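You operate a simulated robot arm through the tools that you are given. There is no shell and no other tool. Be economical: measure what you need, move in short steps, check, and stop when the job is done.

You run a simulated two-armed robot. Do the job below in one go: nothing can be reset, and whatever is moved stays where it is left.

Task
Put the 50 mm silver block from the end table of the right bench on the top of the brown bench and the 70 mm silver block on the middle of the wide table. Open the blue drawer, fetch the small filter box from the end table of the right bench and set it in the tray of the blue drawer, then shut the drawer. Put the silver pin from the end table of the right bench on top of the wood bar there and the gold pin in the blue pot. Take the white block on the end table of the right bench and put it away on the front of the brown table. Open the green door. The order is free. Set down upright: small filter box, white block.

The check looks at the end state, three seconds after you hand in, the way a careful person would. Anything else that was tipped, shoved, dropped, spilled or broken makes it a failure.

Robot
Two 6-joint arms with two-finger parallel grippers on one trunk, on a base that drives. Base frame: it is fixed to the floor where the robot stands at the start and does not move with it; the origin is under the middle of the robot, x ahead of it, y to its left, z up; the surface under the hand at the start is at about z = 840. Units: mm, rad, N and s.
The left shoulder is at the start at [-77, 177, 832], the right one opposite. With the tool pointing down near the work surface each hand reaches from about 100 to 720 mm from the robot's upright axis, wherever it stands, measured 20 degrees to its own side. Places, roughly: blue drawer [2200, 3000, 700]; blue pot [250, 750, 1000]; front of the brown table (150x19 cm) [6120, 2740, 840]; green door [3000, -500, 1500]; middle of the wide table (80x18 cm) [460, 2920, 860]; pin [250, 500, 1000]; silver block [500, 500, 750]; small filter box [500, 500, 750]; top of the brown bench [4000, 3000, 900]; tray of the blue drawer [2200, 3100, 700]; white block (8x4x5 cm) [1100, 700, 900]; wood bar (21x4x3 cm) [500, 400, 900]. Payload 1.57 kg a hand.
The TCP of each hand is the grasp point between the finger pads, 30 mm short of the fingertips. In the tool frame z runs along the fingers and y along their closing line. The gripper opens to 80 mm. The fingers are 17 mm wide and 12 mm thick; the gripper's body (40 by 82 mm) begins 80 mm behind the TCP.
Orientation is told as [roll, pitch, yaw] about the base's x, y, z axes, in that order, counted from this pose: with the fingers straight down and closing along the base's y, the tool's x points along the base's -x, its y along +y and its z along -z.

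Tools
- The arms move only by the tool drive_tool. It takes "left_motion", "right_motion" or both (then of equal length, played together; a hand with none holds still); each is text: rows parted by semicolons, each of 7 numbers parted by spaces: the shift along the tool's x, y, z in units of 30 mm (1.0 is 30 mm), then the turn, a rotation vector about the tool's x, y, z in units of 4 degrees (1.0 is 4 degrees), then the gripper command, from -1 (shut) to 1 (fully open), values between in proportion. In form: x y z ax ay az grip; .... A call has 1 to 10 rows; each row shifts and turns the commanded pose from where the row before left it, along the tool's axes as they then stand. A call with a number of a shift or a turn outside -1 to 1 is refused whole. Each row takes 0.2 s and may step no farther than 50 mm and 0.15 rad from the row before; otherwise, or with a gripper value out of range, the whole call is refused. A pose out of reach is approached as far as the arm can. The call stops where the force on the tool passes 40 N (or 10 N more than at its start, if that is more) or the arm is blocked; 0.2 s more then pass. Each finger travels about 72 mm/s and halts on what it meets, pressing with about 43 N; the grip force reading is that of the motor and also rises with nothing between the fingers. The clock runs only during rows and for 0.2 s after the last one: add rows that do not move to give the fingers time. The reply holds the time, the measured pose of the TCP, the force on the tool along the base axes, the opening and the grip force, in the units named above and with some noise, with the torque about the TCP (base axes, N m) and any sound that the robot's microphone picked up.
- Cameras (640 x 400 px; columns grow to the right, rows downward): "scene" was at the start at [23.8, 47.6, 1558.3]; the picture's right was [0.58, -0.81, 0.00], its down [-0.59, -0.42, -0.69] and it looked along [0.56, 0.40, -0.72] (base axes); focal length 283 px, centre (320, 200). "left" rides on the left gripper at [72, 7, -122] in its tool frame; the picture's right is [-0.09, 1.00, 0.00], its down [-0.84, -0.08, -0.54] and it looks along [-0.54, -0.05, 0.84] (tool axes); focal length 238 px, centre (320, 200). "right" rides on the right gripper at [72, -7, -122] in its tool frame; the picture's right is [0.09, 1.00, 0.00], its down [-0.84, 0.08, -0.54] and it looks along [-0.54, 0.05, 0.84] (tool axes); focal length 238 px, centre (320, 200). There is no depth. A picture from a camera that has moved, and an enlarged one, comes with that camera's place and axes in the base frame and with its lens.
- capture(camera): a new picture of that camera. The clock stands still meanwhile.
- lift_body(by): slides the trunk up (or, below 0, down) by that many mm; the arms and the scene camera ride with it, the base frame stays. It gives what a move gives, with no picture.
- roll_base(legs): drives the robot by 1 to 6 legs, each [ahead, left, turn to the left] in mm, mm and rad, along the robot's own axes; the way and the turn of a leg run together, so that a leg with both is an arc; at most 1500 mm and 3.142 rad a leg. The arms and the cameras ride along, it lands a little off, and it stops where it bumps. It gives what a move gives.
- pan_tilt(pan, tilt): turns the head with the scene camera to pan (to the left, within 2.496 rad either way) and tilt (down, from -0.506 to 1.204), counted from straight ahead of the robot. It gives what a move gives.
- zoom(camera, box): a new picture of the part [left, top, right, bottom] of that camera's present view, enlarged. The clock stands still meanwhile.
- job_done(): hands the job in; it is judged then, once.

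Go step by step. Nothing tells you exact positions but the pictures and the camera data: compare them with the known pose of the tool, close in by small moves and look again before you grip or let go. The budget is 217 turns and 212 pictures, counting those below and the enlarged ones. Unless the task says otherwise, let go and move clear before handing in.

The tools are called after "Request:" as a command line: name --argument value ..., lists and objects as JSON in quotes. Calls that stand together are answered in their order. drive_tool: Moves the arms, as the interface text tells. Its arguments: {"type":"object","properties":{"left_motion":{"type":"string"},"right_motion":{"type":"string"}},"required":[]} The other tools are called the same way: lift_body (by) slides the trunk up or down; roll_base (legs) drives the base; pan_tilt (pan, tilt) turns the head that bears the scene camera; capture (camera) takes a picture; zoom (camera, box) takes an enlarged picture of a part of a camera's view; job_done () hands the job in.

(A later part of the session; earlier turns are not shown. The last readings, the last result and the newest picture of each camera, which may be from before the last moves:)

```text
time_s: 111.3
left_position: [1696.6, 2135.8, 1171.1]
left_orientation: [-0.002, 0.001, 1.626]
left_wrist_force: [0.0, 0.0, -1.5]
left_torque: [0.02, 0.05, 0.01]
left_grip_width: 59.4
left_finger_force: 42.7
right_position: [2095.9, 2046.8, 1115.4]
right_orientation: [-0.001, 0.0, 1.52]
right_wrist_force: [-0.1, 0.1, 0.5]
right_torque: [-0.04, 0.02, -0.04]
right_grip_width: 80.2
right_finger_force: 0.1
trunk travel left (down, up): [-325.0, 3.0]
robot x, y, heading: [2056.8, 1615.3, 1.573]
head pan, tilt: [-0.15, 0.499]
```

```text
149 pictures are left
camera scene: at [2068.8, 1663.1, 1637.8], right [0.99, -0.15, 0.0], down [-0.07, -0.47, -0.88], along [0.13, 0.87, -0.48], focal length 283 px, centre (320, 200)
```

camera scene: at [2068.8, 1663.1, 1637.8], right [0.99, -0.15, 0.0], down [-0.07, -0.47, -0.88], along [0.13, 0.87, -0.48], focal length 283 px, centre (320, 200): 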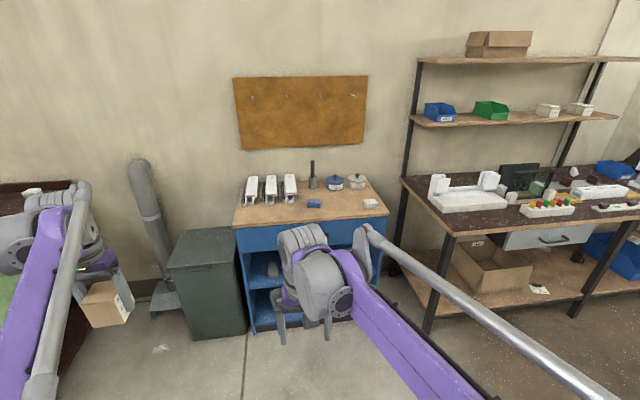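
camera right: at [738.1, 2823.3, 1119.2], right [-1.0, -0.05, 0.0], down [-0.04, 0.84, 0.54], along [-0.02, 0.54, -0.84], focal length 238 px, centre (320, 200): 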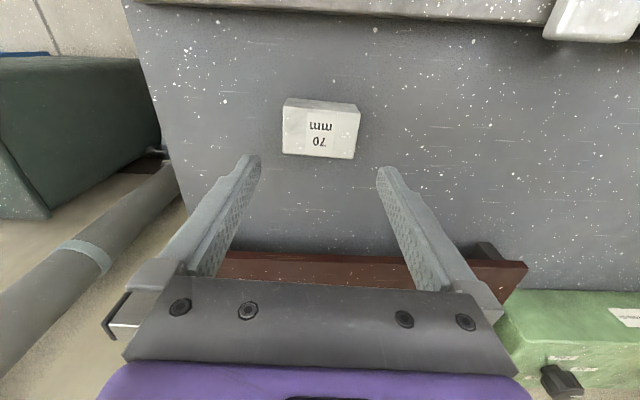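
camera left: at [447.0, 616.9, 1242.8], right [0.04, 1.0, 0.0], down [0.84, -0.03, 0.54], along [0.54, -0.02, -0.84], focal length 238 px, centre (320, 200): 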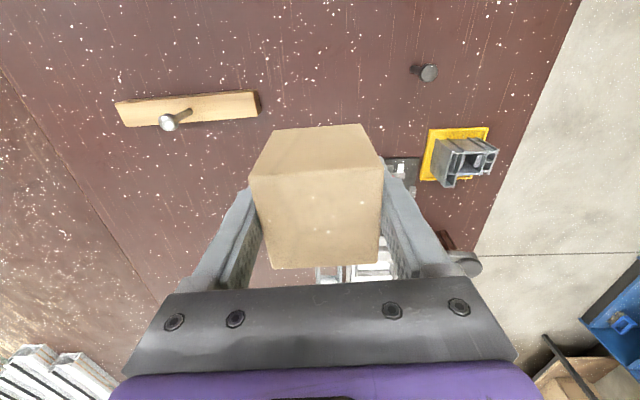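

Request:
zoom --camera "scene" --box '[220, 160, 420, 285]'

Request:
capture --camera "right"

```text
3.20 times, centred on (320, 222) of scene
camera zoom: at [2068.8, 1663.1, 1637.8], right [0.99, -0.15, 0.0], down [-0.07, -0.47, -0.88], along [0.13, 0.87, -0.48], focal length 906 px, centre (320, 128)
```

zoom: 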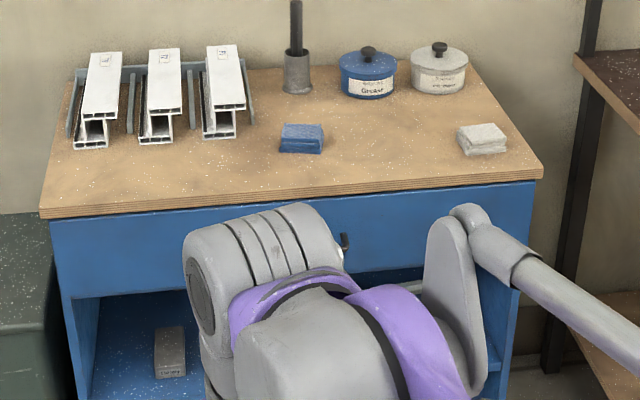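

```text
147 pictures are left
camera right: at [2098.0, 1973.5, 1239.0], right [-1.0, -0.04, 0.0], down [-0.04, 0.84, 0.54], along [-0.02, 0.54, -0.84], focal length 238 px, centre (320, 200)
```

right: 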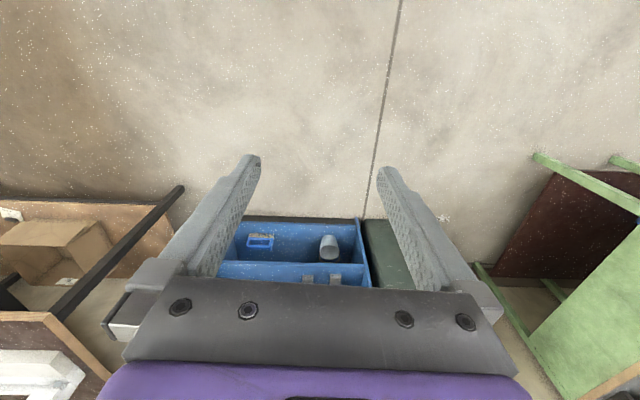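

A black handle is on the drawer front, half hidden by my arm. Shift right and look back at it.

Request:
roll_base --legs '[[0, -450, 0]]'

Request:
pan_tilt --pan 0.25 --tilt 0.6

Request:
capture --camera "scene"

Request:
zoom --camera "scene" --box '[240, 130, 440, 255]'

```text
time_s: 115.8
left_position: [2144.4, 2134.7, 1170.9]
left_orientation: [-0.002, -0.002, 1.628]
left_wrist_force: [0.3, -0.1, -1.6]
left_torque: [-0.01, 0.02, -0.03]
left_grip_width: 59.3
left_finger_force: 42.6
right_position: [2542.5, 2048.6, 1116.8]
right_orientation: [-0.003, 0.001, 1.524]
right_wrist_force: [0.5, 0.9, -0.3]
right_torque: [-0.04, 0.0, -0.01]
right_grip_width: 80.0
right_finger_force: 0.1
trunk travel left (down, up): [-325.0, 3.0]
robot x, y, heading: [2504.4, 1617.4, 1.574]
head pan, tilt: [-0.15, 0.499]
```

```text
time_s: 116.7
left_position: [2143.7, 2134.3, 1171.1]
left_orientation: [-0.003, -0.002, 1.629]
left_wrist_force: [0.1, 0.4, -0.7]
left_torque: [-0.02, -0.04, -0.01]
left_grip_width: 59.4
left_finger_force: 42.9
right_position: [2543.3, 2048.6, 1118.0]
right_orientation: [-0.002, 0.0, 1.524]
right_wrist_force: [0.2, -0.4, 0.4]
right_torque: [0.0, 0.01, -0.02]
right_grip_width: 80.0
right_finger_force: 0.0
trunk travel left (down, up): [-325.0, 3.0]
robot x, y, heading: [2502.8, 1617.9, 1.58]
head pan, tilt: [0.25, 0.6]
```

```text
146 pictures are left
camera scene: at [2481.9, 1660.0, 1628.8], right [0.97, 0.25, 0.0], down [0.14, -0.55, -0.83], along [-0.21, 0.8, -0.56], focal length 283 px, centre (320, 200)
```

scene: 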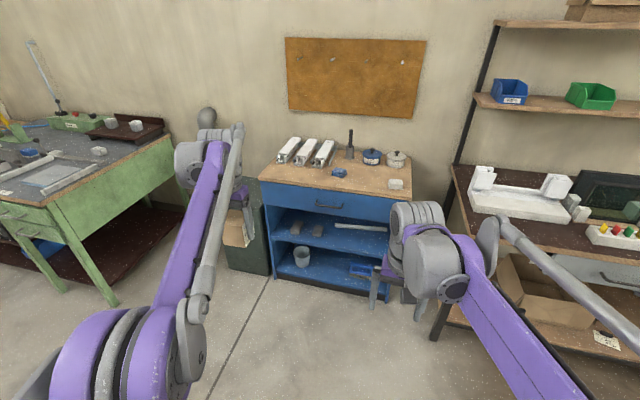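

```text
3.20 times, centred on (340, 192) of scene
camera zoom: at [2481.9, 1660.0, 1628.8], right [0.97, 0.25, 0.0], down [0.14, -0.55, -0.83], along [-0.21, 0.8, -0.56], focal length 906 px, centre (256, 224)
```

zoom: 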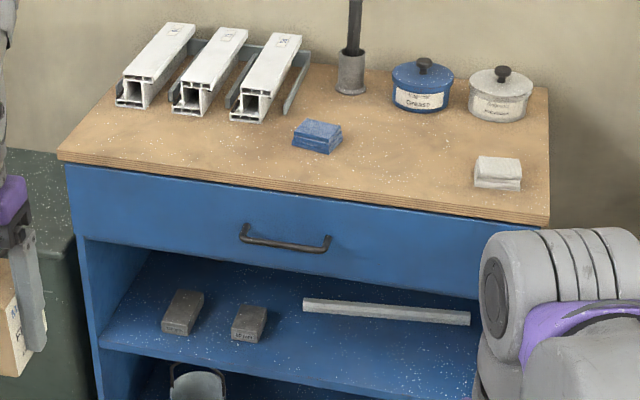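

The drawer's bow handle spans x≈2144–2287 at y≈2870, z≈760. I'll turn the right hand to point forward with fingers closing vertically (120° about a diagonal axis) in free space.

Request:
drive_tool --right_motion "0 0 0 -1 -1 1 1;0 0 0 -1 -1 1 1;0 0 0 -1 -1 1 1;0 0 0 -1 -1 1 1;0 0 0 -1 -1 1 1;0 0 0 -1 -1 1 1;0 0 0 -1 -1 1 1;0 0 0 -1 -1 1 1;0 0 0 -1 -1 1 1"

Request:
capture --camera "scene"

```text
time_s: 118.7
left_position: [2143.8, 2134.1, 1169.9]
left_orientation: [-0.001, 0.0, 1.627]
left_wrist_force: [0.1, 0.4, -1.2]
left_torque: [0.01, 0.03, 0.02]
left_grip_width: 59.5
left_finger_force: 42.7
right_position: [2542.9, 2048.4, 1116.9]
right_orientation: [0.823, -0.34, 0.699]
right_wrist_force: [-0.2, 0.1, 0.0]
right_torque: [0.0, 0.04, 0.0]
right_grip_width: 80.0
right_finger_force: 0.1
trunk travel left (down, up): [-325.0, 3.0]
robot x, y, heading: [2506.4, 1610.6, 1.573]
head pan, tilt: [0.25, 0.6]
```

```text
144 pictures are left
camera scene: at [2482.1, 1659.5, 1628.8], right [0.97, 0.25, 0.0], down [0.14, -0.55, -0.83], along [-0.21, 0.8, -0.56], focal length 283 px, centre (320, 200)
```

scene: 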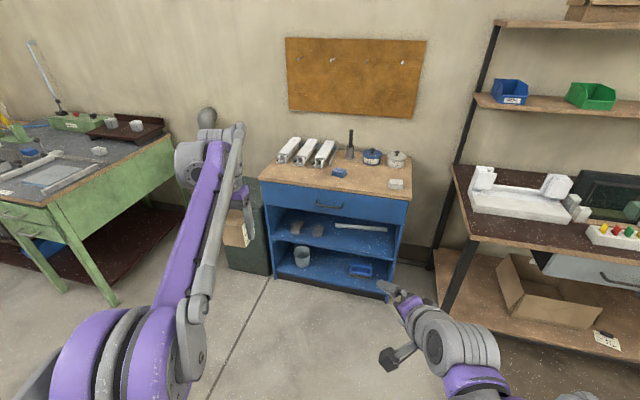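

Request:
drive_tool --right_motion "0 0 0 -1 -1 1 1;0 0 0 -1 -1 1 1;0 0 0 -1 -1 1 1;0 0 0 -1 -1 1 1;0 0 0 -1 -1 1 1;0 0 0 -1 -1 1 1;0 0 0 -1 -1 1 1;0 0 0 -1 -1 1 1;0 0 0 -0.32 -0.32 0.32 1"

Request:
capture --camera "scene"

Request:
capture --camera "right"

```text
time_s: 120.7
left_position: [2143.9, 2134.1, 1169.7]
left_orientation: [-0.002, 0.001, 1.628]
left_wrist_force: [-0.6, -0.6, -0.2]
left_torque: [0.02, 0.0, 0.01]
left_grip_width: 59.6
left_finger_force: 43.3
right_position: [2547.4, 2050.7, 1115.9]
right_orientation: [1.471, -0.08, 0.02]
right_wrist_force: [-0.9, -0.4, 0.2]
right_torque: [-0.03, -0.02, 0.03]
right_grip_width: 80.0
right_finger_force: 0.0
right hand out of reach, approached as far as the arm can: row 8
trunk travel left (down, up): [-325.0, 3.0]
robot x, y, heading: [2504.6, 1617.2, 1.571]
head pan, tilt: [0.25, 0.6]
```

```text
143 pictures are left
camera scene: at [2481.9, 1659.9, 1628.8], right [0.97, 0.25, 0.0], down [0.14, -0.55, -0.83], along [-0.21, 0.8, -0.56], focal length 283 px, centre (320, 200)
```

scene: 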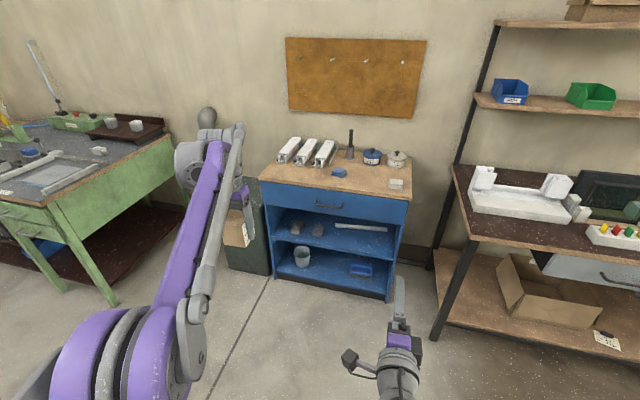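

```text
142 pictures are left
camera right: at [2476.7, 1926.1, 1116.6], right [-0.17, 0.1, 0.98], down [0.83, -0.51, 0.2], along [0.52, 0.85, 0.01], focal length 238 px, centre (320, 200)
```

right: 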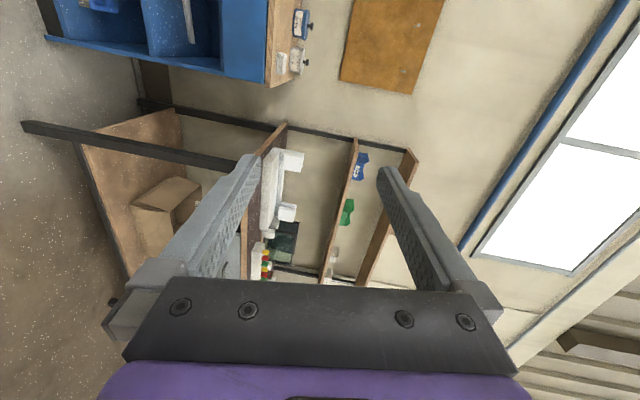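

Pointing forward now. Lower: trunk down 250, while the left hand is drawn back and the right hand goes down to handle height.

Request:
lift_body --by -250

Request:
drive_tool --left_motion "1 0 -0.5 0 0 0 -1;1 0 -0.5 0 0 0 -1;1 0 -0.5 0 0 0 -1;1 0 -0.5 0 0 0 -1;1 0 -0.5 0 0 0 -1;1 0 -0.5 0 0 0 -1" --right_motion "0 -0.59 0.5 0 0 0 1;0 -0.59 0.5 0 0 0 1;0 -0.59 0.5 0 0 0 1;0 -0.59 0.5 0 0 0 1;0 -0.59 0.5 0 0 0 1;0 -0.59 0.5 0 0 0 1"

Request:
capture --camera "scene"

```text
time_s: 123.3
left_position: [2143.3, 2135.4, 920.9]
left_orientation: [-0.002, 0.0, 1.628]
left_wrist_force: [0.1, 0.1, -1.1]
left_torque: [0.02, -0.01, 0.0]
left_grip_width: 59.4
left_finger_force: 43.4
right_position: [2548.4, 2008.4, 788.5]
right_orientation: [1.312, -0.077, 0.033]
right_wrist_force: [0.6, -0.3, 0.6]
right_torque: [-0.04, 0.02, 0.03]
right_grip_width: 80.2
right_finger_force: 0.1
trunk travel left (down, up): [-75.0, 253.0]
robot x, y, heading: [2506.0, 1619.6, 1.574]
head pan, tilt: [0.25, 0.6]
```

```text
time_s: 124.7
left_position: [2152.6, 1955.2, 1011.1]
left_orientation: [-0.002, 0.001, 1.628]
left_wrist_force: [0.3, -0.3, -1.3]
left_torque: [0.0, -0.03, -0.01]
left_grip_width: 59.3
left_finger_force: 43.3
right_position: [2555.1, 2069.2, 660.4]
right_orientation: [1.312, -0.076, 0.033]
right_wrist_force: [0.3, -0.2, -0.9]
right_torque: [0.0, 0.01, -0.03]
right_grip_width: 79.9
right_finger_force: 0.0
trunk travel left (down, up): [-75.0, 253.0]
robot x, y, heading: [2503.0, 1617.7, 1.574]
head pan, tilt: [0.25, 0.6]
```

```text
141 pictures are left
camera scene: at [2482.0, 1692.3, 1369.3], right [0.97, 0.25, 0.0], down [0.14, -0.55, -0.83], along [-0.21, 0.8, -0.56], focal length 283 px, centre (320, 200)
```

scene: 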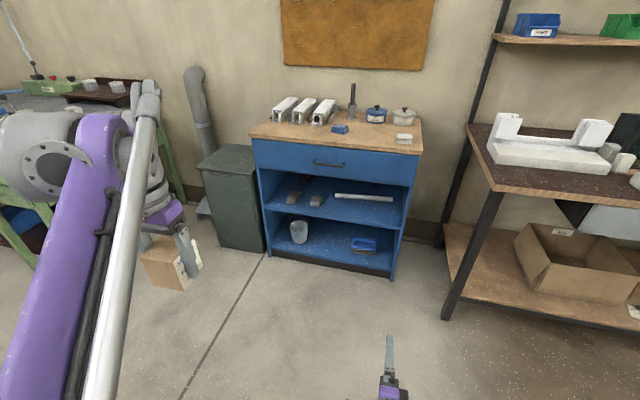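

Raise the right hand ~100 mm, extend a bit, and level it out.

Request:
drive_tool --right_motion "0 1 0.7 -0.7 0 0 1;0 1 0.7 -0.7 0 0 1;0 1 0.7 -0.7 0 0.5 1;0 0.3 0.7 -0.7 0 0.5 1"

Request:
capture --camera "right"

```text
time_s: 125.7
left_position: [2152.9, 1956.1, 1011.4]
left_orientation: [-0.003, 0.001, 1.629]
left_wrist_force: [0.0, -1.2, -0.9]
left_torque: [-0.02, 0.03, -0.01]
left_grip_width: 59.4
left_finger_force: 42.8
right_position: [2547.7, 2174.8, 737.8]
right_orientation: [1.323, -0.053, 0.058]
right_wrist_force: [0.1, 0.0, 0.7]
right_torque: [-0.03, 0.0, 0.0]
right_grip_width: 80.0
right_finger_force: 0.0
right hand out of reach, approached as far as the arm can: row 2, 3, 4
trunk travel left (down, up): [-75.0, 253.0]
robot x, y, heading: [2503.8, 1613.4, 1.576]
head pan, tilt: [0.25, 0.6]
```

```text
140 pictures are left
camera right: at [2481.4, 2049.7, 757.2], right [-0.16, 0.24, 0.96], down [0.85, -0.46, 0.25], along [0.5, 0.86, -0.13], focal length 238 px, centre (320, 200)
```

right: 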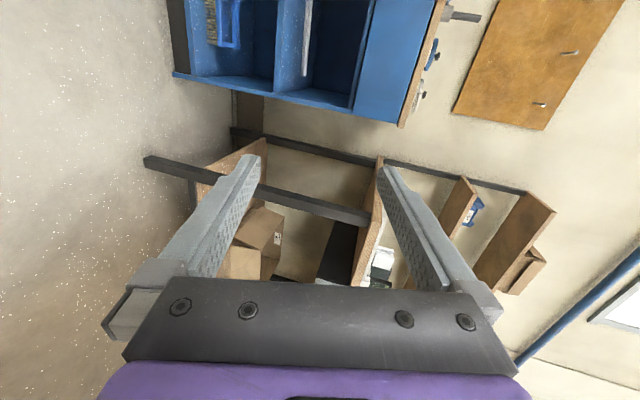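

The wrist limits at ~14° below horizontal, good enough for the bar. Drive so the hand faces the handle, stopping ~90 mm short.

Request:
roll_base --legs '[[0, 333, 0], [600, 0, 0]]'

Request:
capture --camera "right"

Request:
pan_tilt --pan -0.1 --tilt 0.9

Request:
capture --camera "scene"

```text
time_s: 132.1
left_position: [1827.2, 2554.1, 1010.6]
left_orientation: [-0.002, 0.0, 1.616]
left_wrist_force: [-0.3, 0.5, -1.0]
left_torque: [0.01, 0.02, 0.0]
left_grip_width: 59.5
left_finger_force: 42.7
right_position: [2225.7, 2765.7, 737.9]
right_orientation: [1.323, -0.055, 0.044]
right_wrist_force: [-0.4, -1.1, 0.2]
right_torque: [0.02, -0.02, 0.03]
right_grip_width: 80.1
right_finger_force: 0.0
trunk travel left (down, up): [-75.0, 253.0]
robot x, y, heading: [2172.2, 2206.7, 1.564]
head pan, tilt: [0.25, 0.6]
```

```text
139 pictures are left
camera right: at [2155.6, 2642.9, 756.9], right [-0.16, 0.24, 0.96], down [0.85, -0.47, 0.25], along [0.51, 0.85, -0.13], focal length 238 px, centre (320, 200)
```

right: 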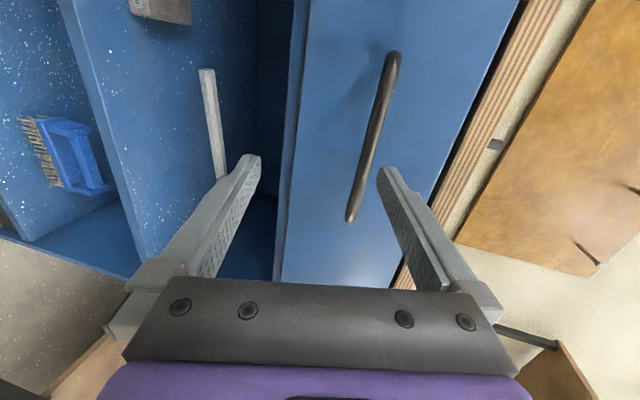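

```text
time_s: 133.0
left_position: [1826.8, 2553.8, 1011.3]
left_orientation: [-0.001, -0.001, 1.615]
left_wrist_force: [-0.3, -0.4, -2.0]
left_torque: [0.02, 0.01, -0.03]
left_grip_width: 59.6
left_finger_force: 42.6
right_position: [2224.2, 2766.9, 738.1]
right_orientation: [1.323, -0.056, 0.044]
right_wrist_force: [-0.8, 0.2, 0.6]
right_torque: [0.0, 0.0, -0.05]
right_grip_width: 80.0
right_finger_force: 0.0
trunk travel left (down, up): [-75.0, 253.0]
robot x, y, heading: [2173.6, 2210.9, 1.567]
head pan, tilt: [-0.099, 0.901]
```

```text
138 pictures are left
camera scene: at [2180.2, 2275.3, 1344.6], right [0.99, -0.11, 0.0], down [-0.08, -0.78, -0.62], along [0.07, 0.62, -0.78], focal length 283 px, centre (320, 200)
```

scene: 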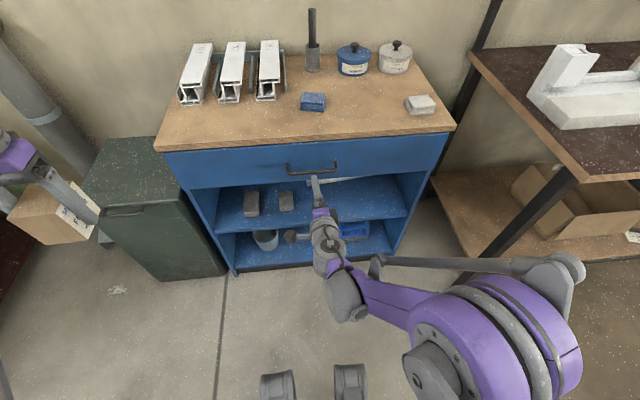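

The handle sits at z≈761, centre x≈2222. Raise trunk 26 mm and drive forward ~80 mm so fingers straddle the bar.

Request:
lift_body --by 26

Request:
roll_base --legs '[[70, 0, 0]]'

Request:
capture --camera "right"

Request:
zoom --camera "scene" --box '[240, 120, 400, 220]'

```text
time_s: 133.7
left_position: [1824.7, 2553.6, 1035.7]
left_orientation: [-0.001, 0.001, 1.613]
left_wrist_force: [1.1, -0.2, -1.8]
left_torque: [0.02, -0.04, 0.01]
left_grip_width: 59.7
left_finger_force: 42.9
right_position: [2224.8, 2766.5, 762.7]
right_orientation: [1.324, -0.053, 0.044]
right_wrist_force: [0.5, 0.2, 0.3]
right_torque: [0.02, 0.02, 0.04]
right_grip_width: 79.9
right_finger_force: 0.2
trunk travel left (down, up): [-101.0, 227.0]
robot x, y, heading: [2172.7, 2208.2, 1.563]
head pan, tilt: [-0.099, 0.901]
```

```text
time_s: 134.8
left_position: [1826.7, 2625.2, 1036.8]
left_orientation: [-0.001, -0.001, 1.614]
left_wrist_force: [-1.0, -0.1, -1.2]
left_torque: [0.02, -0.02, -0.05]
left_grip_width: 59.3
left_finger_force: 43.4
right_position: [2224.4, 2834.7, 763.5]
right_orientation: [1.324, -0.056, 0.044]
right_wrist_force: [-1.0, -0.2, -0.2]
right_torque: [-0.01, 0.03, -0.03]
right_grip_width: 79.9
right_finger_force: 0.1
trunk travel left (down, up): [-101.0, 227.0]
robot x, y, heading: [2172.6, 2277.6, 1.559]
head pan, tilt: [-0.099, 0.901]
stopped in leg 1: the force on the tool passed its limit at 64 N (the readings are from after the stop); the commanded pose is now the measured one
```

```text
137 pictures are left
camera right: at [2156.8, 2710.1, 783.0], right [-0.16, 0.24, 0.96], down [0.85, -0.47, 0.25], along [0.51, 0.85, -0.13], focal length 238 px, centre (320, 200)
```

right: 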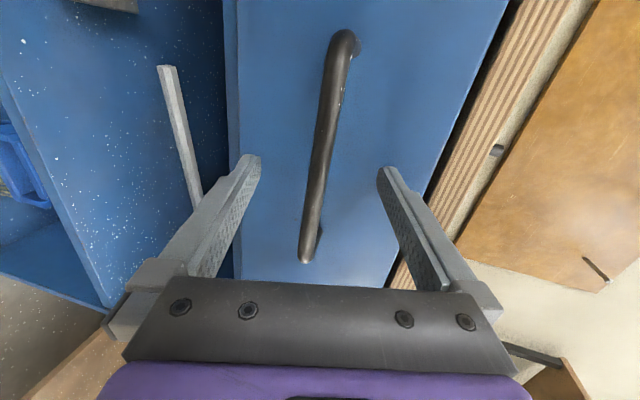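

```text
4.00 times, centred on (320, 170) of scene
camera zoom: at [2180.9, 2336.0, 1373.8], right [0.99, -0.11, 0.0], down [-0.09, -0.78, -0.62], along [0.07, 0.62, -0.78], focal length 1133 px, centre (320, 320)
```

zoom: 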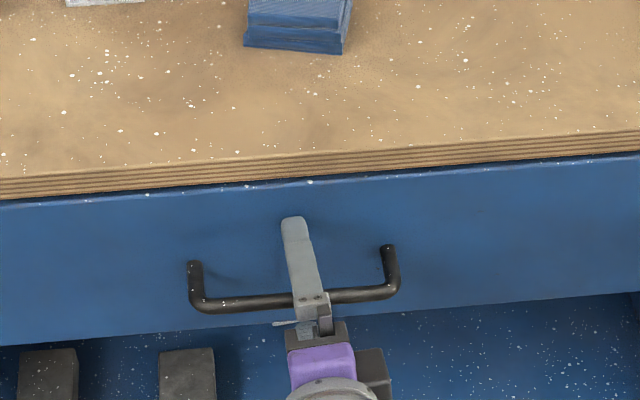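

The fingertips touched the drawer face; the bar is well between the fingers at the TCP. Back off 6 mm and close on the bar.

Request:
roll_base --legs '[[-6, 0, 0]]'

Request:
drive_tool --right_motion "0 0 0 0 0 0 -1;0 0 0 0 0 0 -1;0 0 0 0 0 0 -1;0 0 0 0 0 0 -1;0 0 0 0 0 0 -1"

Request:
capture --camera "right"

```text
time_s: 135.5
left_position: [1826.4, 2619.0, 1036.9]
left_orientation: [-0.003, 0.001, 1.614]
left_wrist_force: [0.0, -0.1, 0.1]
left_torque: [0.0, 0.04, 0.0]
left_grip_width: 59.5
left_finger_force: 42.9
right_position: [2225.3, 2827.9, 764.1]
right_orientation: [1.323, -0.055, 0.045]
right_wrist_force: [-0.2, -0.6, 1.0]
right_torque: [0.01, -0.02, 0.0]
right_grip_width: 80.0
right_finger_force: 0.0
trunk travel left (down, up): [-101.0, 227.0]
robot x, y, heading: [2172.8, 2272.9, 1.557]
head pan, tilt: [-0.099, 0.901]
```

```text
time_s: 136.7
left_position: [1826.4, 2620.1, 1037.4]
left_orientation: [-0.001, 0.0, 1.613]
left_wrist_force: [0.5, -0.2, -1.6]
left_torque: [-0.01, 0.02, -0.01]
left_grip_width: 59.6
left_finger_force: 42.8
right_position: [2224.5, 2829.1, 762.5]
right_orientation: [1.323, -0.055, 0.043]
right_wrist_force: [-1.4, -10.2, -18.0]
right_torque: [-0.17, 0.47, -0.2]
right_grip_width: 12.6
right_finger_force: 29.5
trunk travel left (down, up): [-101.0, 227.0]
robot x, y, heading: [2171.2, 2277.1, 1.561]
head pan, tilt: [-0.099, 0.901]
```

```text
135 pictures are left
camera right: at [2156.7, 2704.2, 782.5], right [-0.15, 0.24, 0.96], down [0.85, -0.47, 0.25], along [0.51, 0.85, -0.13], focal length 238 px, centre (320, 200)
```

right: 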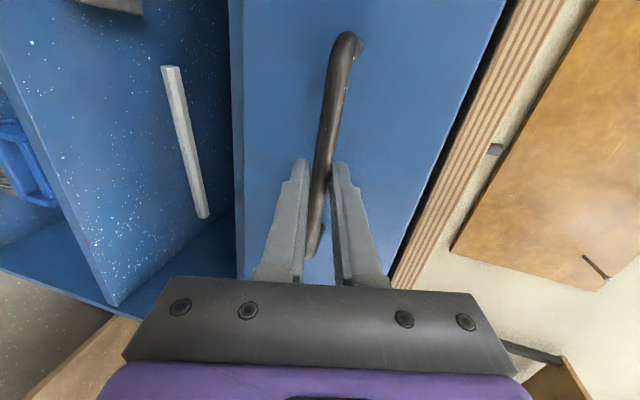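

Bar gripped. Pull by driving back.

Request:
roll_base --legs '[[-120, 0, 0]]'

Request:
capture --camera "scene"

```text
time_s: 138.0
left_position: [1825.7, 2500.5, 1036.5]
left_orientation: [-0.001, 0.001, 1.611]
left_wrist_force: [-0.6, -0.2, -1.0]
left_torque: [0.01, -0.02, -0.01]
left_grip_width: 59.5
left_finger_force: 43.2
right_position: [2226.4, 2708.2, 763.2]
right_orientation: [1.324, -0.055, 0.043]
right_wrist_force: [5.9, 1.0, -13.4]
right_torque: [-0.17, 0.37, -0.57]
right_grip_width: 12.8
right_finger_force: 29.3
trunk travel left (down, up): [-101.0, 227.0]
robot x, y, heading: [2171.2, 2153.1, 1.565]
head pan, tilt: [-0.099, 0.901]
```

```text
134 pictures are left
camera scene: at [2180.4, 2211.5, 1373.8], right [0.99, -0.11, 0.0], down [-0.09, -0.78, -0.62], along [0.07, 0.62, -0.78], focal length 283 px, centre (320, 200)
```

scene: 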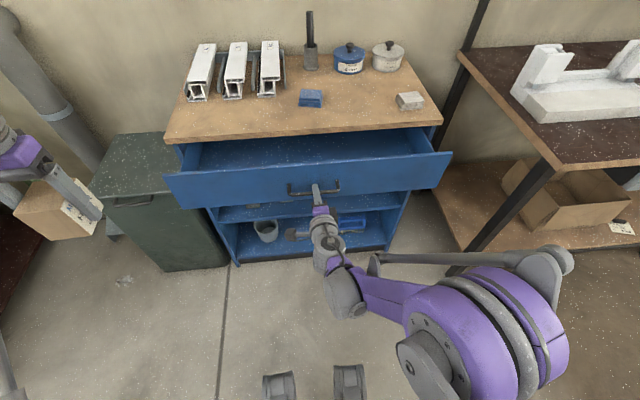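

Drawer opens. Pull further.

Request:
roll_base --legs '[[-130, 0, 0]]'

Request:
capture --camera "scene"

```text
time_s: 139.3
left_position: [1824.9, 2369.4, 1037.5]
left_orientation: [0.0, -0.001, 1.616]
left_wrist_force: [-0.7, -0.5, -2.4]
left_torque: [0.02, 0.0, 0.01]
left_grip_width: 59.2
left_finger_force: 42.7
right_position: [2224.4, 2578.2, 763.2]
right_orientation: [1.323, -0.056, 0.04]
right_wrist_force: [13.3, 1.8, -12.6]
right_torque: [-0.17, 0.28, -0.9]
right_grip_width: 12.8
right_finger_force: 29.6
trunk travel left (down, up): [-101.0, 227.0]
robot x, y, heading: [2173.2, 2020.9, 1.561]
head pan, tilt: [-0.099, 0.901]
```

```text
133 pictures are left
camera scene: at [2179.9, 2079.8, 1373.8], right [0.99, -0.11, 0.0], down [-0.09, -0.78, -0.62], along [0.07, 0.62, -0.78], focal length 283 px, centre (320, 200)
```

scene: 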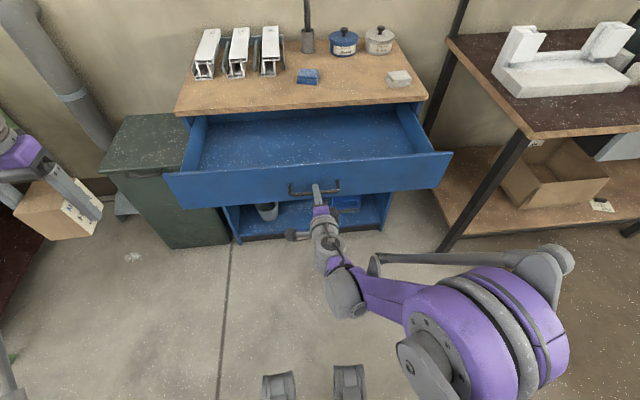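

Open by 250 mm, enough. Release the handle, retract the right hand straight back.

Request:
drive_tool --right_motion "0 0 0 0 0 0 1;0 0 0 0 0 0 1;0 0 0 0 0 0 1;0 0 -1 0 0 0 1;0 0 -1 0 0 0 1;0 0 -1 0 0 0 1;0 0 -1 0 0 0 1"

Request:
capture --camera "scene"

```text
time_s: 140.9
left_position: [1823.3, 2365.4, 1038.6]
left_orientation: [0.0, 0.0, 1.615]
left_wrist_force: [0.0, -0.2, -1.2]
left_torque: [-0.03, 0.01, 0.04]
left_grip_width: 59.6
left_finger_force: 43.1
right_position: [2228.0, 2458.5, 795.2]
right_orientation: [1.323, -0.055, 0.039]
right_wrist_force: [-0.6, 0.2, -0.8]
right_torque: [-0.01, 0.0, -0.02]
right_grip_width: 80.2
right_finger_force: 0.1
trunk travel left (down, up): [-101.0, 227.0]
robot x, y, heading: [2168.5, 2023.5, 1.561]
head pan, tilt: [-0.099, 0.901]
```

```text
132 pictures are left
camera scene: at [2178.5, 2078.2, 1373.8], right [0.99, -0.11, 0.0], down [-0.09, -0.78, -0.62], along [0.07, 0.62, -0.78], focal length 283 px, centre (320, 200)
```

scene: 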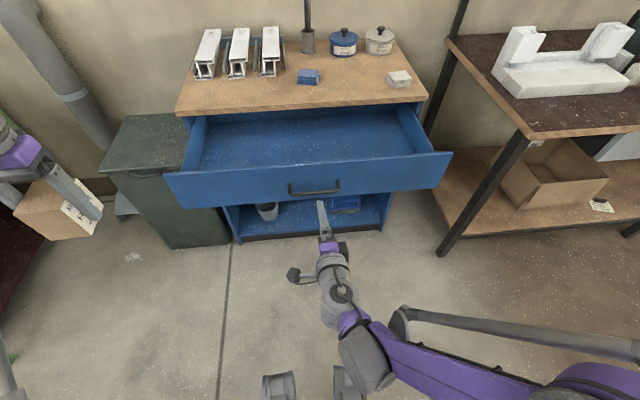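

Drive forward 60 mm, then bring the left hand with the filter box over the open tray.

Request:
roll_base --legs '[[60, 0, 0]]'

Request:
drive_tool --left_motion "-1 -0.65 0 0 0 0 -1;-1 -0.65 0 0 0 0 -1;-1 -0.65 0 0 0 0 -1;-1 -0.65 0 0 0 0 -1;-1 -0.65 0 0 0 0 -1;-1 -0.65 0 0 0 0 -1;-1 -0.65 0 0 0 0 -1;-1 -0.65 0 0 0 0 -1;-1 -0.65 0 0 0 0 -1"

Request:
capture --camera "left"

Request:
capture --camera "scene"

```text
time_s: 141.8
left_position: [1824.3, 2426.1, 1037.3]
left_orientation: [-0.002, 0.0, 1.615]
left_wrist_force: [0.3, 0.2, -1.4]
left_torque: [-0.01, 0.0, 0.01]
left_grip_width: 59.4
left_finger_force: 43.2
right_position: [2226.9, 2519.0, 793.2]
right_orientation: [1.323, -0.056, 0.039]
right_wrist_force: [-0.1, 0.5, 0.3]
right_torque: [-0.03, -0.01, 0.0]
right_grip_width: 80.0
right_finger_force: 0.1
trunk travel left (down, up): [-101.0, 227.0]
robot x, y, heading: [2173.4, 2080.4, 1.564]
head pan, tilt: [-0.099, 0.901]
```

```text
time_s: 143.8
left_position: [1973.7, 2620.4, 991.3]
left_orientation: [-0.003, -0.001, 1.614]
left_wrist_force: [0.5, -0.2, -1.7]
left_torque: [-0.03, 0.02, -0.02]
left_grip_width: 59.4
left_finger_force: 43.2
left hand out of reach, approached as far as the arm can: row 5, 6, 7, 8, 9
right_position: [2228.7, 2518.4, 793.2]
right_orientation: [1.324, -0.055, 0.039]
right_wrist_force: [0.6, 0.4, -0.5]
right_torque: [-0.01, 0.02, 0.04]
right_grip_width: 80.2
right_finger_force: 0.0
trunk travel left (down, up): [-101.0, 227.0]
robot x, y, heading: [2171.6, 2081.5, 1.564]
head pan, tilt: [-0.099, 0.901]
```

```text
131 pictures are left
camera left: at [1969.6, 2547.9, 1112.7], right [-1.0, 0.05, 0.0], down [0.04, 0.84, 0.54], along [0.03, 0.54, -0.84], focal length 238 px, centre (320, 200)
```

left: 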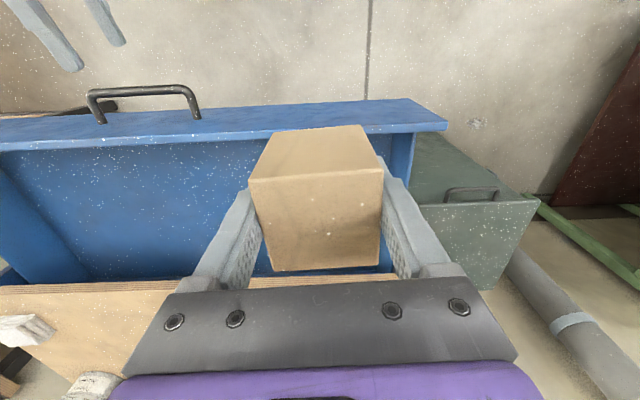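

```text
130 pictures are left
camera scene: at [2179.3, 2137.5, 1373.8], right [0.99, -0.11, 0.0], down [-0.08, -0.78, -0.62], along [0.07, 0.62, -0.78], focal length 283 px, centre (320, 200)
```

scene: 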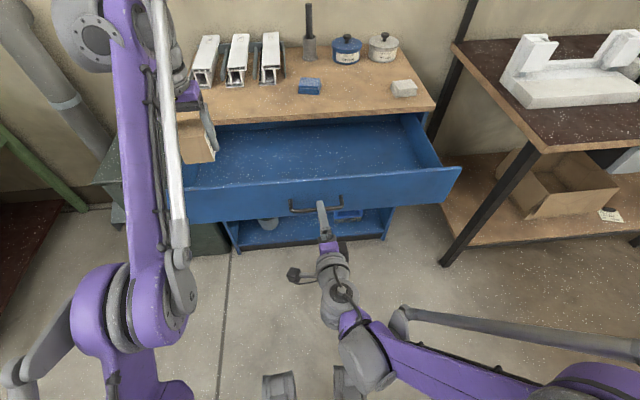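

Reach is limited because the shoulder is low; raise the trunk 130 mm, then lower and extend the left hand.

Request:
lift_body --by 130

Request:
drive_tool --left_motion "0 -0.5 1 0 0 0 -1;0 -0.5 1 0 0 0 -1;0 -0.3 1 0 0 0 -1;-0.5 0 1 0 0 0 -1;-0.6 0 1 0 0 0 -1;-0.6 0 0.4 0 0 0 -1"

Request:
capture --camera "left"

```text
time_s: 145.4
left_position: [1972.8, 2618.9, 1121.8]
left_orientation: [-0.003, 0.0, 1.614]
left_wrist_force: [-0.3, 0.4, -1.2]
left_torque: [-0.02, -0.01, 0.01]
left_grip_width: 59.3
left_finger_force: 42.9
right_position: [2228.1, 2517.4, 922.6]
right_orientation: [1.323, -0.057, 0.042]
right_wrist_force: [-0.5, 0.0, -0.1]
right_torque: [0.02, -0.02, -0.02]
right_grip_width: 79.8
right_finger_force: 0.0
trunk travel left (down, up): [-231.0, 97.0]
robot x, y, heading: [2173.2, 2082.4, 1.565]
head pan, tilt: [-0.099, 0.901]
```

```text
time_s: 146.8
left_position: [2010.2, 2671.6, 958.6]
left_orientation: [-0.001, 0.002, 1.614]
left_wrist_force: [0.1, -0.7, -1.1]
left_torque: [-0.01, 0.0, -0.01]
left_grip_width: 59.7
left_finger_force: 43.1
right_position: [2228.1, 2517.6, 923.6]
right_orientation: [1.323, -0.056, 0.042]
right_wrist_force: [-0.3, -0.6, 0.0]
right_torque: [0.01, 0.0, 0.0]
right_grip_width: 79.9
right_finger_force: 0.0
trunk travel left (down, up): [-231.0, 97.0]
robot x, y, heading: [2172.0, 2083.9, 1.559]
head pan, tilt: [-0.099, 0.901]
```

```text
129 pictures are left
camera left: at [2006.7, 2598.8, 1080.5], right [-1.0, 0.05, 0.0], down [0.04, 0.84, 0.54], along [0.03, 0.54, -0.84], focal length 238 px, centre (320, 200)
```

left: 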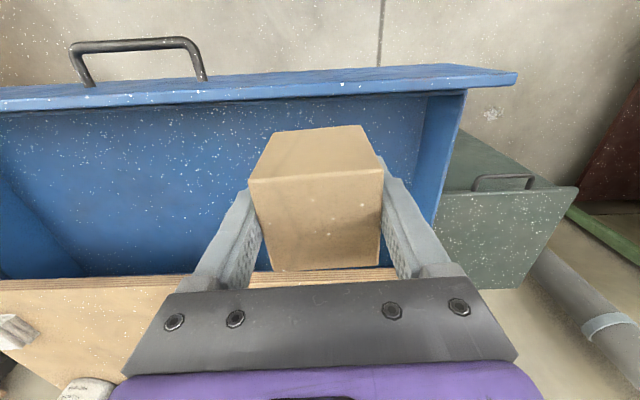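

Extend 60 mm further and lower toward the tray.

Request:
drive_tool --left_motion "-1 0 0.5 0 0 0 -1;-1 0 0.5 0 0 0 -1;0 0 1 0 0 0 -1;0 0 1 0 0 0 -1"

Request:
capture --camera "left"

Request:
capture --camera "scene"

```text
time_s: 147.8
left_position: [2007.6, 2732.3, 868.0]
left_orientation: [-0.003, 0.001, 1.613]
left_wrist_force: [0.5, -0.2, -0.3]
left_torque: [0.0, -0.01, 0.01]
left_grip_width: 59.6
left_finger_force: 42.7
right_position: [2227.0, 2519.4, 923.0]
right_orientation: [1.323, -0.056, 0.042]
right_wrist_force: [-0.3, 1.2, 0.0]
right_torque: [-0.01, 0.03, -0.03]
right_grip_width: 80.0
right_finger_force: 0.1
trunk travel left (down, up): [-231.0, 97.0]
robot x, y, heading: [2173.5, 2083.6, 1.559]
head pan, tilt: [-0.099, 0.901]
```

```text
128 pictures are left
camera left: at [2005.2, 2659.6, 990.0], right [-1.0, 0.05, 0.0], down [0.04, 0.84, 0.54], along [0.03, 0.54, -0.84], focal length 238 px, centre (320, 200)
```

left: 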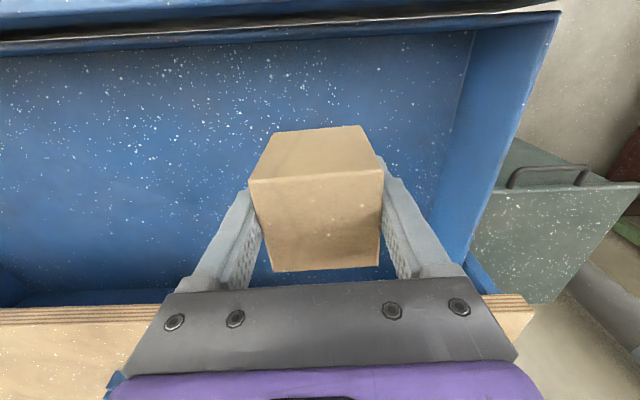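

```text
127 pictures are left
camera scene: at [2178.6, 2118.1, 1504.6], right [0.99, -0.11, 0.0], down [-0.08, -0.78, -0.62], along [0.07, 0.62, -0.78], focal length 283 px, centre (320, 200)
```

scene: 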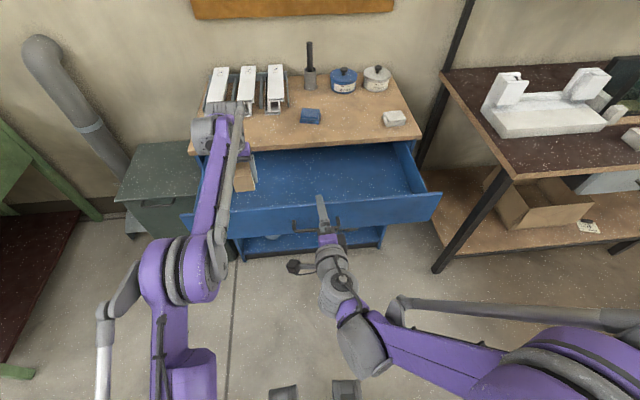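

Centred in the tray. Lower toward the floor.

Request:
drive_tool --left_motion "0 0 1 0 0 0 -1;0 0 1 0 0 0 -1;0 0 0.8 0 0 0 -1"

Request:
capture --camera "left"

Request:
zoom --camera "scene" --box '[170, 120, 330, 220]'

```text
time_s: 148.6
left_position: [2008.4, 2733.0, 785.5]
left_orientation: [-0.003, 0.001, 1.614]
left_wrist_force: [-0.2, 0.2, -0.7]
left_torque: [-0.01, 0.0, 0.02]
left_grip_width: 59.5
left_finger_force: 42.6
right_position: [2227.0, 2518.2, 924.2]
right_orientation: [1.323, -0.056, 0.041]
right_wrist_force: [0.2, -0.2, -0.1]
right_torque: [-0.01, 0.05, -0.01]
right_grip_width: 79.9
right_finger_force: 0.1
trunk travel left (down, up): [-231.0, 97.0]
robot x, y, heading: [2170.2, 2082.1, 1.564]
head pan, tilt: [-0.099, 0.901]
```

```text
126 pictures are left
camera left: at [2005.0, 2660.1, 907.0], right [-1.0, 0.05, 0.0], down [0.04, 0.84, 0.54], along [0.03, 0.54, -0.84], focal length 238 px, centre (320, 200)
```

left: 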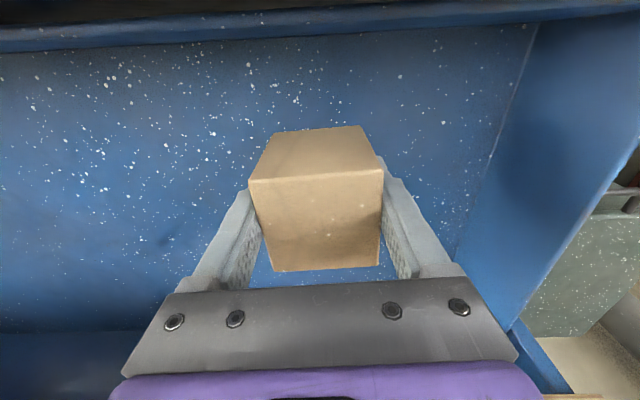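

```text
4.00 times, centred on (250, 170) of scene
camera zoom: at [2178.7, 2117.5, 1504.6], right [0.99, -0.11, 0.0], down [-0.08, -0.78, -0.62], along [0.07, 0.62, -0.78], focal length 1133 px, centre (600, 320)
```

zoom: 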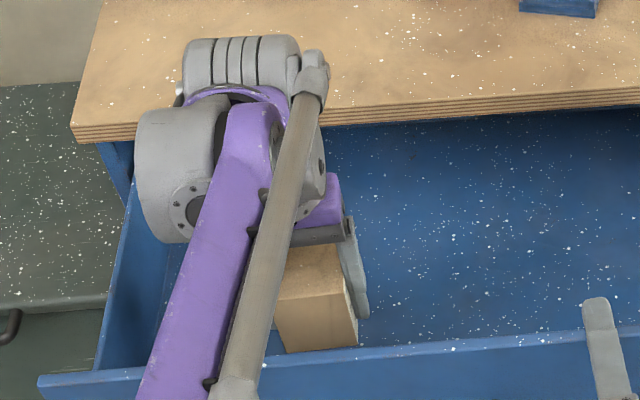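

Request:
drive_tool --left_motion "0 0 0.4 0 0 0 -1;0 0 0.3 0 0 0 -1"

Request:
drive_tool --left_motion "0 0 0.15 0 0 0 -1"

Request:
drive_tool --left_motion "0 0 0.15 0 0 0 -1"

Request:
drive_tool --left_motion "0 0 0.15 0 0 0 -1"

```text
time_s: 149.2
left_position: [2008.2, 2731.3, 765.2]
left_orientation: [-0.003, 0.0, 1.616]
left_wrist_force: [-0.9, -0.1, -1.0]
left_torque: [-0.01, -0.01, 0.0]
left_grip_width: 59.4
left_finger_force: 43.0
right_position: [2227.3, 2517.5, 923.9]
right_orientation: [1.324, -0.056, 0.04]
right_wrist_force: [0.2, 0.3, 0.5]
right_torque: [-0.04, -0.01, -0.01]
right_grip_width: 80.0
right_finger_force: 0.0
trunk travel left (down, up): [-231.0, 97.0]
robot x, y, heading: [2171.4, 2080.7, 1.563]
head pan, tilt: [-0.099, 0.901]
```

```text
time_s: 149.6
left_position: [2007.4, 2732.3, 760.7]
left_orientation: [-0.002, 0.0, 1.614]
left_wrist_force: [-0.1, -0.1, -0.6]
left_torque: [-0.03, -0.05, 0.0]
left_grip_width: 59.4
left_finger_force: 42.7
right_position: [2227.6, 2518.8, 923.2]
right_orientation: [1.322, -0.056, 0.04]
right_wrist_force: [0.7, 0.2, -0.7]
right_torque: [-0.02, -0.02, 0.01]
right_grip_width: 80.1
right_finger_force: 0.1
trunk travel left (down, up): [-231.0, 97.0]
robot x, y, heading: [2170.5, 2082.4, 1.561]
head pan, tilt: [-0.099, 0.901]
```

```text
time_s: 150.0
left_position: [2009.0, 2732.7, 756.7]
left_orientation: [-0.003, -0.001, 1.613]
left_wrist_force: [-0.7, 0.6, -0.8]
left_torque: [-0.01, 0.0, 0.04]
left_grip_width: 59.6
left_finger_force: 43.4
right_position: [2227.6, 2517.9, 924.5]
right_orientation: [1.322, -0.058, 0.04]
right_wrist_force: [-0.5, 0.2, 0.4]
right_torque: [0.04, -0.02, -0.02]
right_grip_width: 80.2
right_finger_force: 0.0
trunk travel left (down, up): [-231.0, 97.0]
robot x, y, heading: [2171.8, 2078.0, 1.562]
head pan, tilt: [-0.099, 0.901]
```

```text
time_s: 150.4
left_position: [2008.1, 2731.7, 750.8]
left_orientation: [-0.003, 0.0, 1.615]
left_wrist_force: [-0.4, -0.9, -1.7]
left_torque: [-0.02, -0.03, 0.01]
left_grip_width: 59.3
left_finger_force: 43.1
right_position: [2228.0, 2518.2, 924.4]
right_orientation: [1.324, -0.055, 0.041]
right_wrist_force: [1.0, -0.2, -0.7]
right_torque: [-0.04, 0.02, -0.03]
right_grip_width: 80.0
right_finger_force: 0.1
trunk travel left (down, up): [-231.0, 97.0]
robot x, y, heading: [2171.8, 2084.1, 1.558]
head pan, tilt: [-0.099, 0.901]
```

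Request:
drive_tool --left_motion "0 0 0.13 0 0 0 -1"

Request:
drive_tool --left_motion "0 0 0.13 0 0 0 -1"

Request:
drive_tool --left_motion "0 0 0.13 0 0 0 -1"

Request:
capture --camera "left"

```text
time_s: 150.8
left_position: [2008.0, 2733.0, 746.6]
left_orientation: [-0.001, 0.0, 1.615]
left_wrist_force: [0.2, 0.1, -0.1]
left_torque: [-0.01, 0.04, -0.01]
left_grip_width: 59.6
left_finger_force: 42.9
right_position: [2227.0, 2517.0, 923.6]
right_orientation: [1.323, -0.055, 0.041]
right_wrist_force: [0.2, 0.5, 0.5]
right_torque: [0.02, 0.01, 0.01]
right_grip_width: 80.1
right_finger_force: 0.1
trunk travel left (down, up): [-231.0, 97.0]
robot x, y, heading: [2170.2, 2083.8, 1.56]
head pan, tilt: [-0.099, 0.901]
```

```text
time_s: 151.2
left_position: [2008.9, 2732.7, 742.6]
left_orientation: [-0.003, -0.001, 1.613]
left_wrist_force: [-0.2, 0.9, -1.0]
left_torque: [-0.01, -0.04, 0.04]
left_grip_width: 59.2
left_finger_force: 42.9
right_position: [2227.7, 2517.4, 924.0]
right_orientation: [1.324, -0.055, 0.041]
right_wrist_force: [-1.0, -0.4, 0.6]
right_torque: [-0.03, 0.01, 0.03]
right_grip_width: 79.9
right_finger_force: 0.1
trunk travel left (down, up): [-231.0, 97.0]
robot x, y, heading: [2170.0, 2079.4, 1.564]
head pan, tilt: [-0.099, 0.901]
```

```text
time_s: 151.6
left_position: [2008.4, 2732.1, 740.8]
left_orientation: [-0.002, 0.001, 1.614]
left_wrist_force: [-0.1, 0.4, -1.1]
left_torque: [-0.04, -0.01, -0.02]
left_grip_width: 59.4
left_finger_force: 43.5
right_position: [2227.4, 2517.4, 923.4]
right_orientation: [1.322, -0.057, 0.04]
right_wrist_force: [0.7, 0.6, -0.3]
right_torque: [-0.01, -0.01, -0.01]
right_grip_width: 79.8
right_finger_force: 0.0
trunk travel left (down, up): [-231.0, 97.0]
robot x, y, heading: [2173.9, 2080.9, 1.563]
head pan, tilt: [-0.099, 0.901]
```

```text
124 pictures are left
camera left: at [2004.7, 2659.1, 861.5], right [-1.0, 0.05, 0.0], down [0.04, 0.84, 0.54], along [0.03, 0.54, -0.84], focal length 238 px, centre (320, 200)
```

left: 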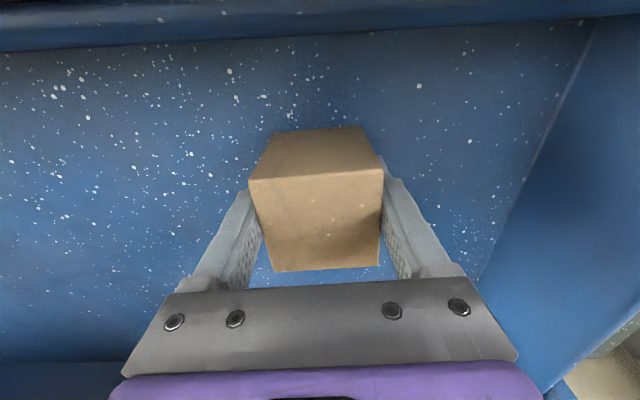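

Request:
drive_tool --left_motion "0 0 0.13 0 0 0 -1"

Request:
drive_tool --left_motion "0 0 0.13 0 0 0 -1"

Request:
drive_tool --left_motion "0 0 0.13 0 0 0 -1"

```text
time_s: 152.0
left_position: [2008.3, 2730.9, 735.7]
left_orientation: [-0.003, 0.001, 1.615]
left_wrist_force: [-0.5, -0.7, -1.7]
left_torque: [-0.03, 0.01, 0.0]
left_grip_width: 59.3
left_finger_force: 42.9
right_position: [2227.6, 2517.2, 923.4]
right_orientation: [1.323, -0.055, 0.04]
right_wrist_force: [0.0, 1.4, 0.3]
right_torque: [0.01, 0.02, -0.02]
right_grip_width: 80.0
right_finger_force: 0.1
trunk travel left (down, up): [-231.0, 97.0]
robot x, y, heading: [2170.2, 2081.2, 1.561]
head pan, tilt: [-0.099, 0.901]
```

```text
time_s: 152.4
left_position: [2008.0, 2731.4, 732.4]
left_orientation: [-0.002, -0.002, 1.613]
left_wrist_force: [0.0, -0.2, 4.3]
left_torque: [0.17, 0.19, 0.02]
left_grip_width: 59.4
left_finger_force: 43.3
right_position: [2227.9, 2515.5, 923.8]
right_orientation: [1.324, -0.056, 0.041]
right_wrist_force: [-0.6, 0.7, -0.3]
right_torque: [-0.01, -0.01, 0.02]
right_grip_width: 80.1
right_finger_force: 0.1
trunk travel left (down, up): [-231.0, 97.0]
robot x, y, heading: [2170.7, 2081.1, 1.56]
head pan, tilt: [-0.099, 0.901]
```

```text
time_s: 153.0
left_position: [2007.9, 2732.3, 732.4]
left_orientation: [0.001, -0.001, 1.616]
left_wrist_force: [-0.4, 0.0, 24.6]
left_torque: [0.17, -0.02, 0.01]
left_grip_width: 59.7
left_finger_force: 42.8
right_position: [2227.3, 2515.3, 924.0]
right_orientation: [1.325, -0.057, 0.042]
right_wrist_force: [-0.3, 0.6, -0.4]
right_torque: [-0.03, -0.04, 0.01]
right_grip_width: 80.0
right_finger_force: 0.1
trunk travel left (down, up): [-231.0, 97.0]
robot x, y, heading: [2169.7, 2083.6, 1.561]
head pan, tilt: [-0.099, 0.901]
stopped in row 1 (left hand): the force on the tool passed its limit at 43 N (the readings are from after the stop); the commanded pose is now the measured one
```

Contact with the tray floor. Ease up 1 mm, release, and rise.

Request:
drive_tool --left_motion "0 0 -0.03 0 0 0 -1;0 0 0 0 0 0 0.8;0 0 0 0 0 0 0.8;0 0 0 0 0 0 0.8"

Request:
drive_tool --left_motion "0 0 -0.5 0 0 0 0.8;0 0 -1 0 0 0 0.8;0 0 -1 0 0 0 0.8;0 0 -1 0 0 0 0.8;0 0 -1 0 0 0 0.8;0 0 -1 0 0 0 0.8"

Request:
capture --camera "left"

```text
time_s: 154.0
left_position: [2006.8, 2732.5, 731.7]
left_orientation: [-0.001, -0.001, 1.616]
left_wrist_force: [0.6, 0.6, 0.5]
left_torque: [0.0, 0.02, 0.03]
left_grip_width: 72.0
left_finger_force: 0.0
right_position: [2227.7, 2516.9, 923.4]
right_orientation: [1.322, -0.055, 0.042]
right_wrist_force: [0.4, -0.6, -0.8]
right_torque: [-0.01, -0.01, -0.02]
right_grip_width: 80.0
right_finger_force: 0.1
trunk travel left (down, up): [-231.0, 97.0]
robot x, y, heading: [2170.7, 2078.4, 1.562]
head pan, tilt: [-0.099, 0.901]
```

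```text
time_s: 155.4
left_position: [2008.4, 2732.8, 896.0]
left_orientation: [-0.002, 0.001, 1.617]
left_wrist_force: [-0.4, 0.5, 0.3]
left_torque: [0.01, 0.0, 0.03]
left_grip_width: 71.9
left_finger_force: 0.1
right_position: [2227.6, 2518.9, 924.0]
right_orientation: [1.323, -0.057, 0.043]
right_wrist_force: [0.0, 1.2, 0.0]
right_torque: [0.01, -0.02, 0.02]
right_grip_width: 80.1
right_finger_force: 0.1
trunk travel left (down, up): [-231.0, 97.0]
robot x, y, heading: [2169.2, 2079.7, 1.562]
head pan, tilt: [-0.099, 0.901]
```

```text
123 pictures are left
camera left: at [2005.2, 2659.6, 1017.4], right [-1.0, 0.05, 0.0], down [0.04, 0.84, 0.54], along [0.03, 0.54, -0.84], focal length 238 px, centre (320, 200)
```

left: 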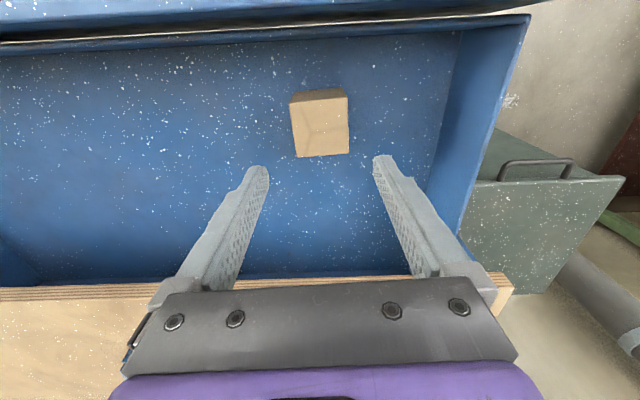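

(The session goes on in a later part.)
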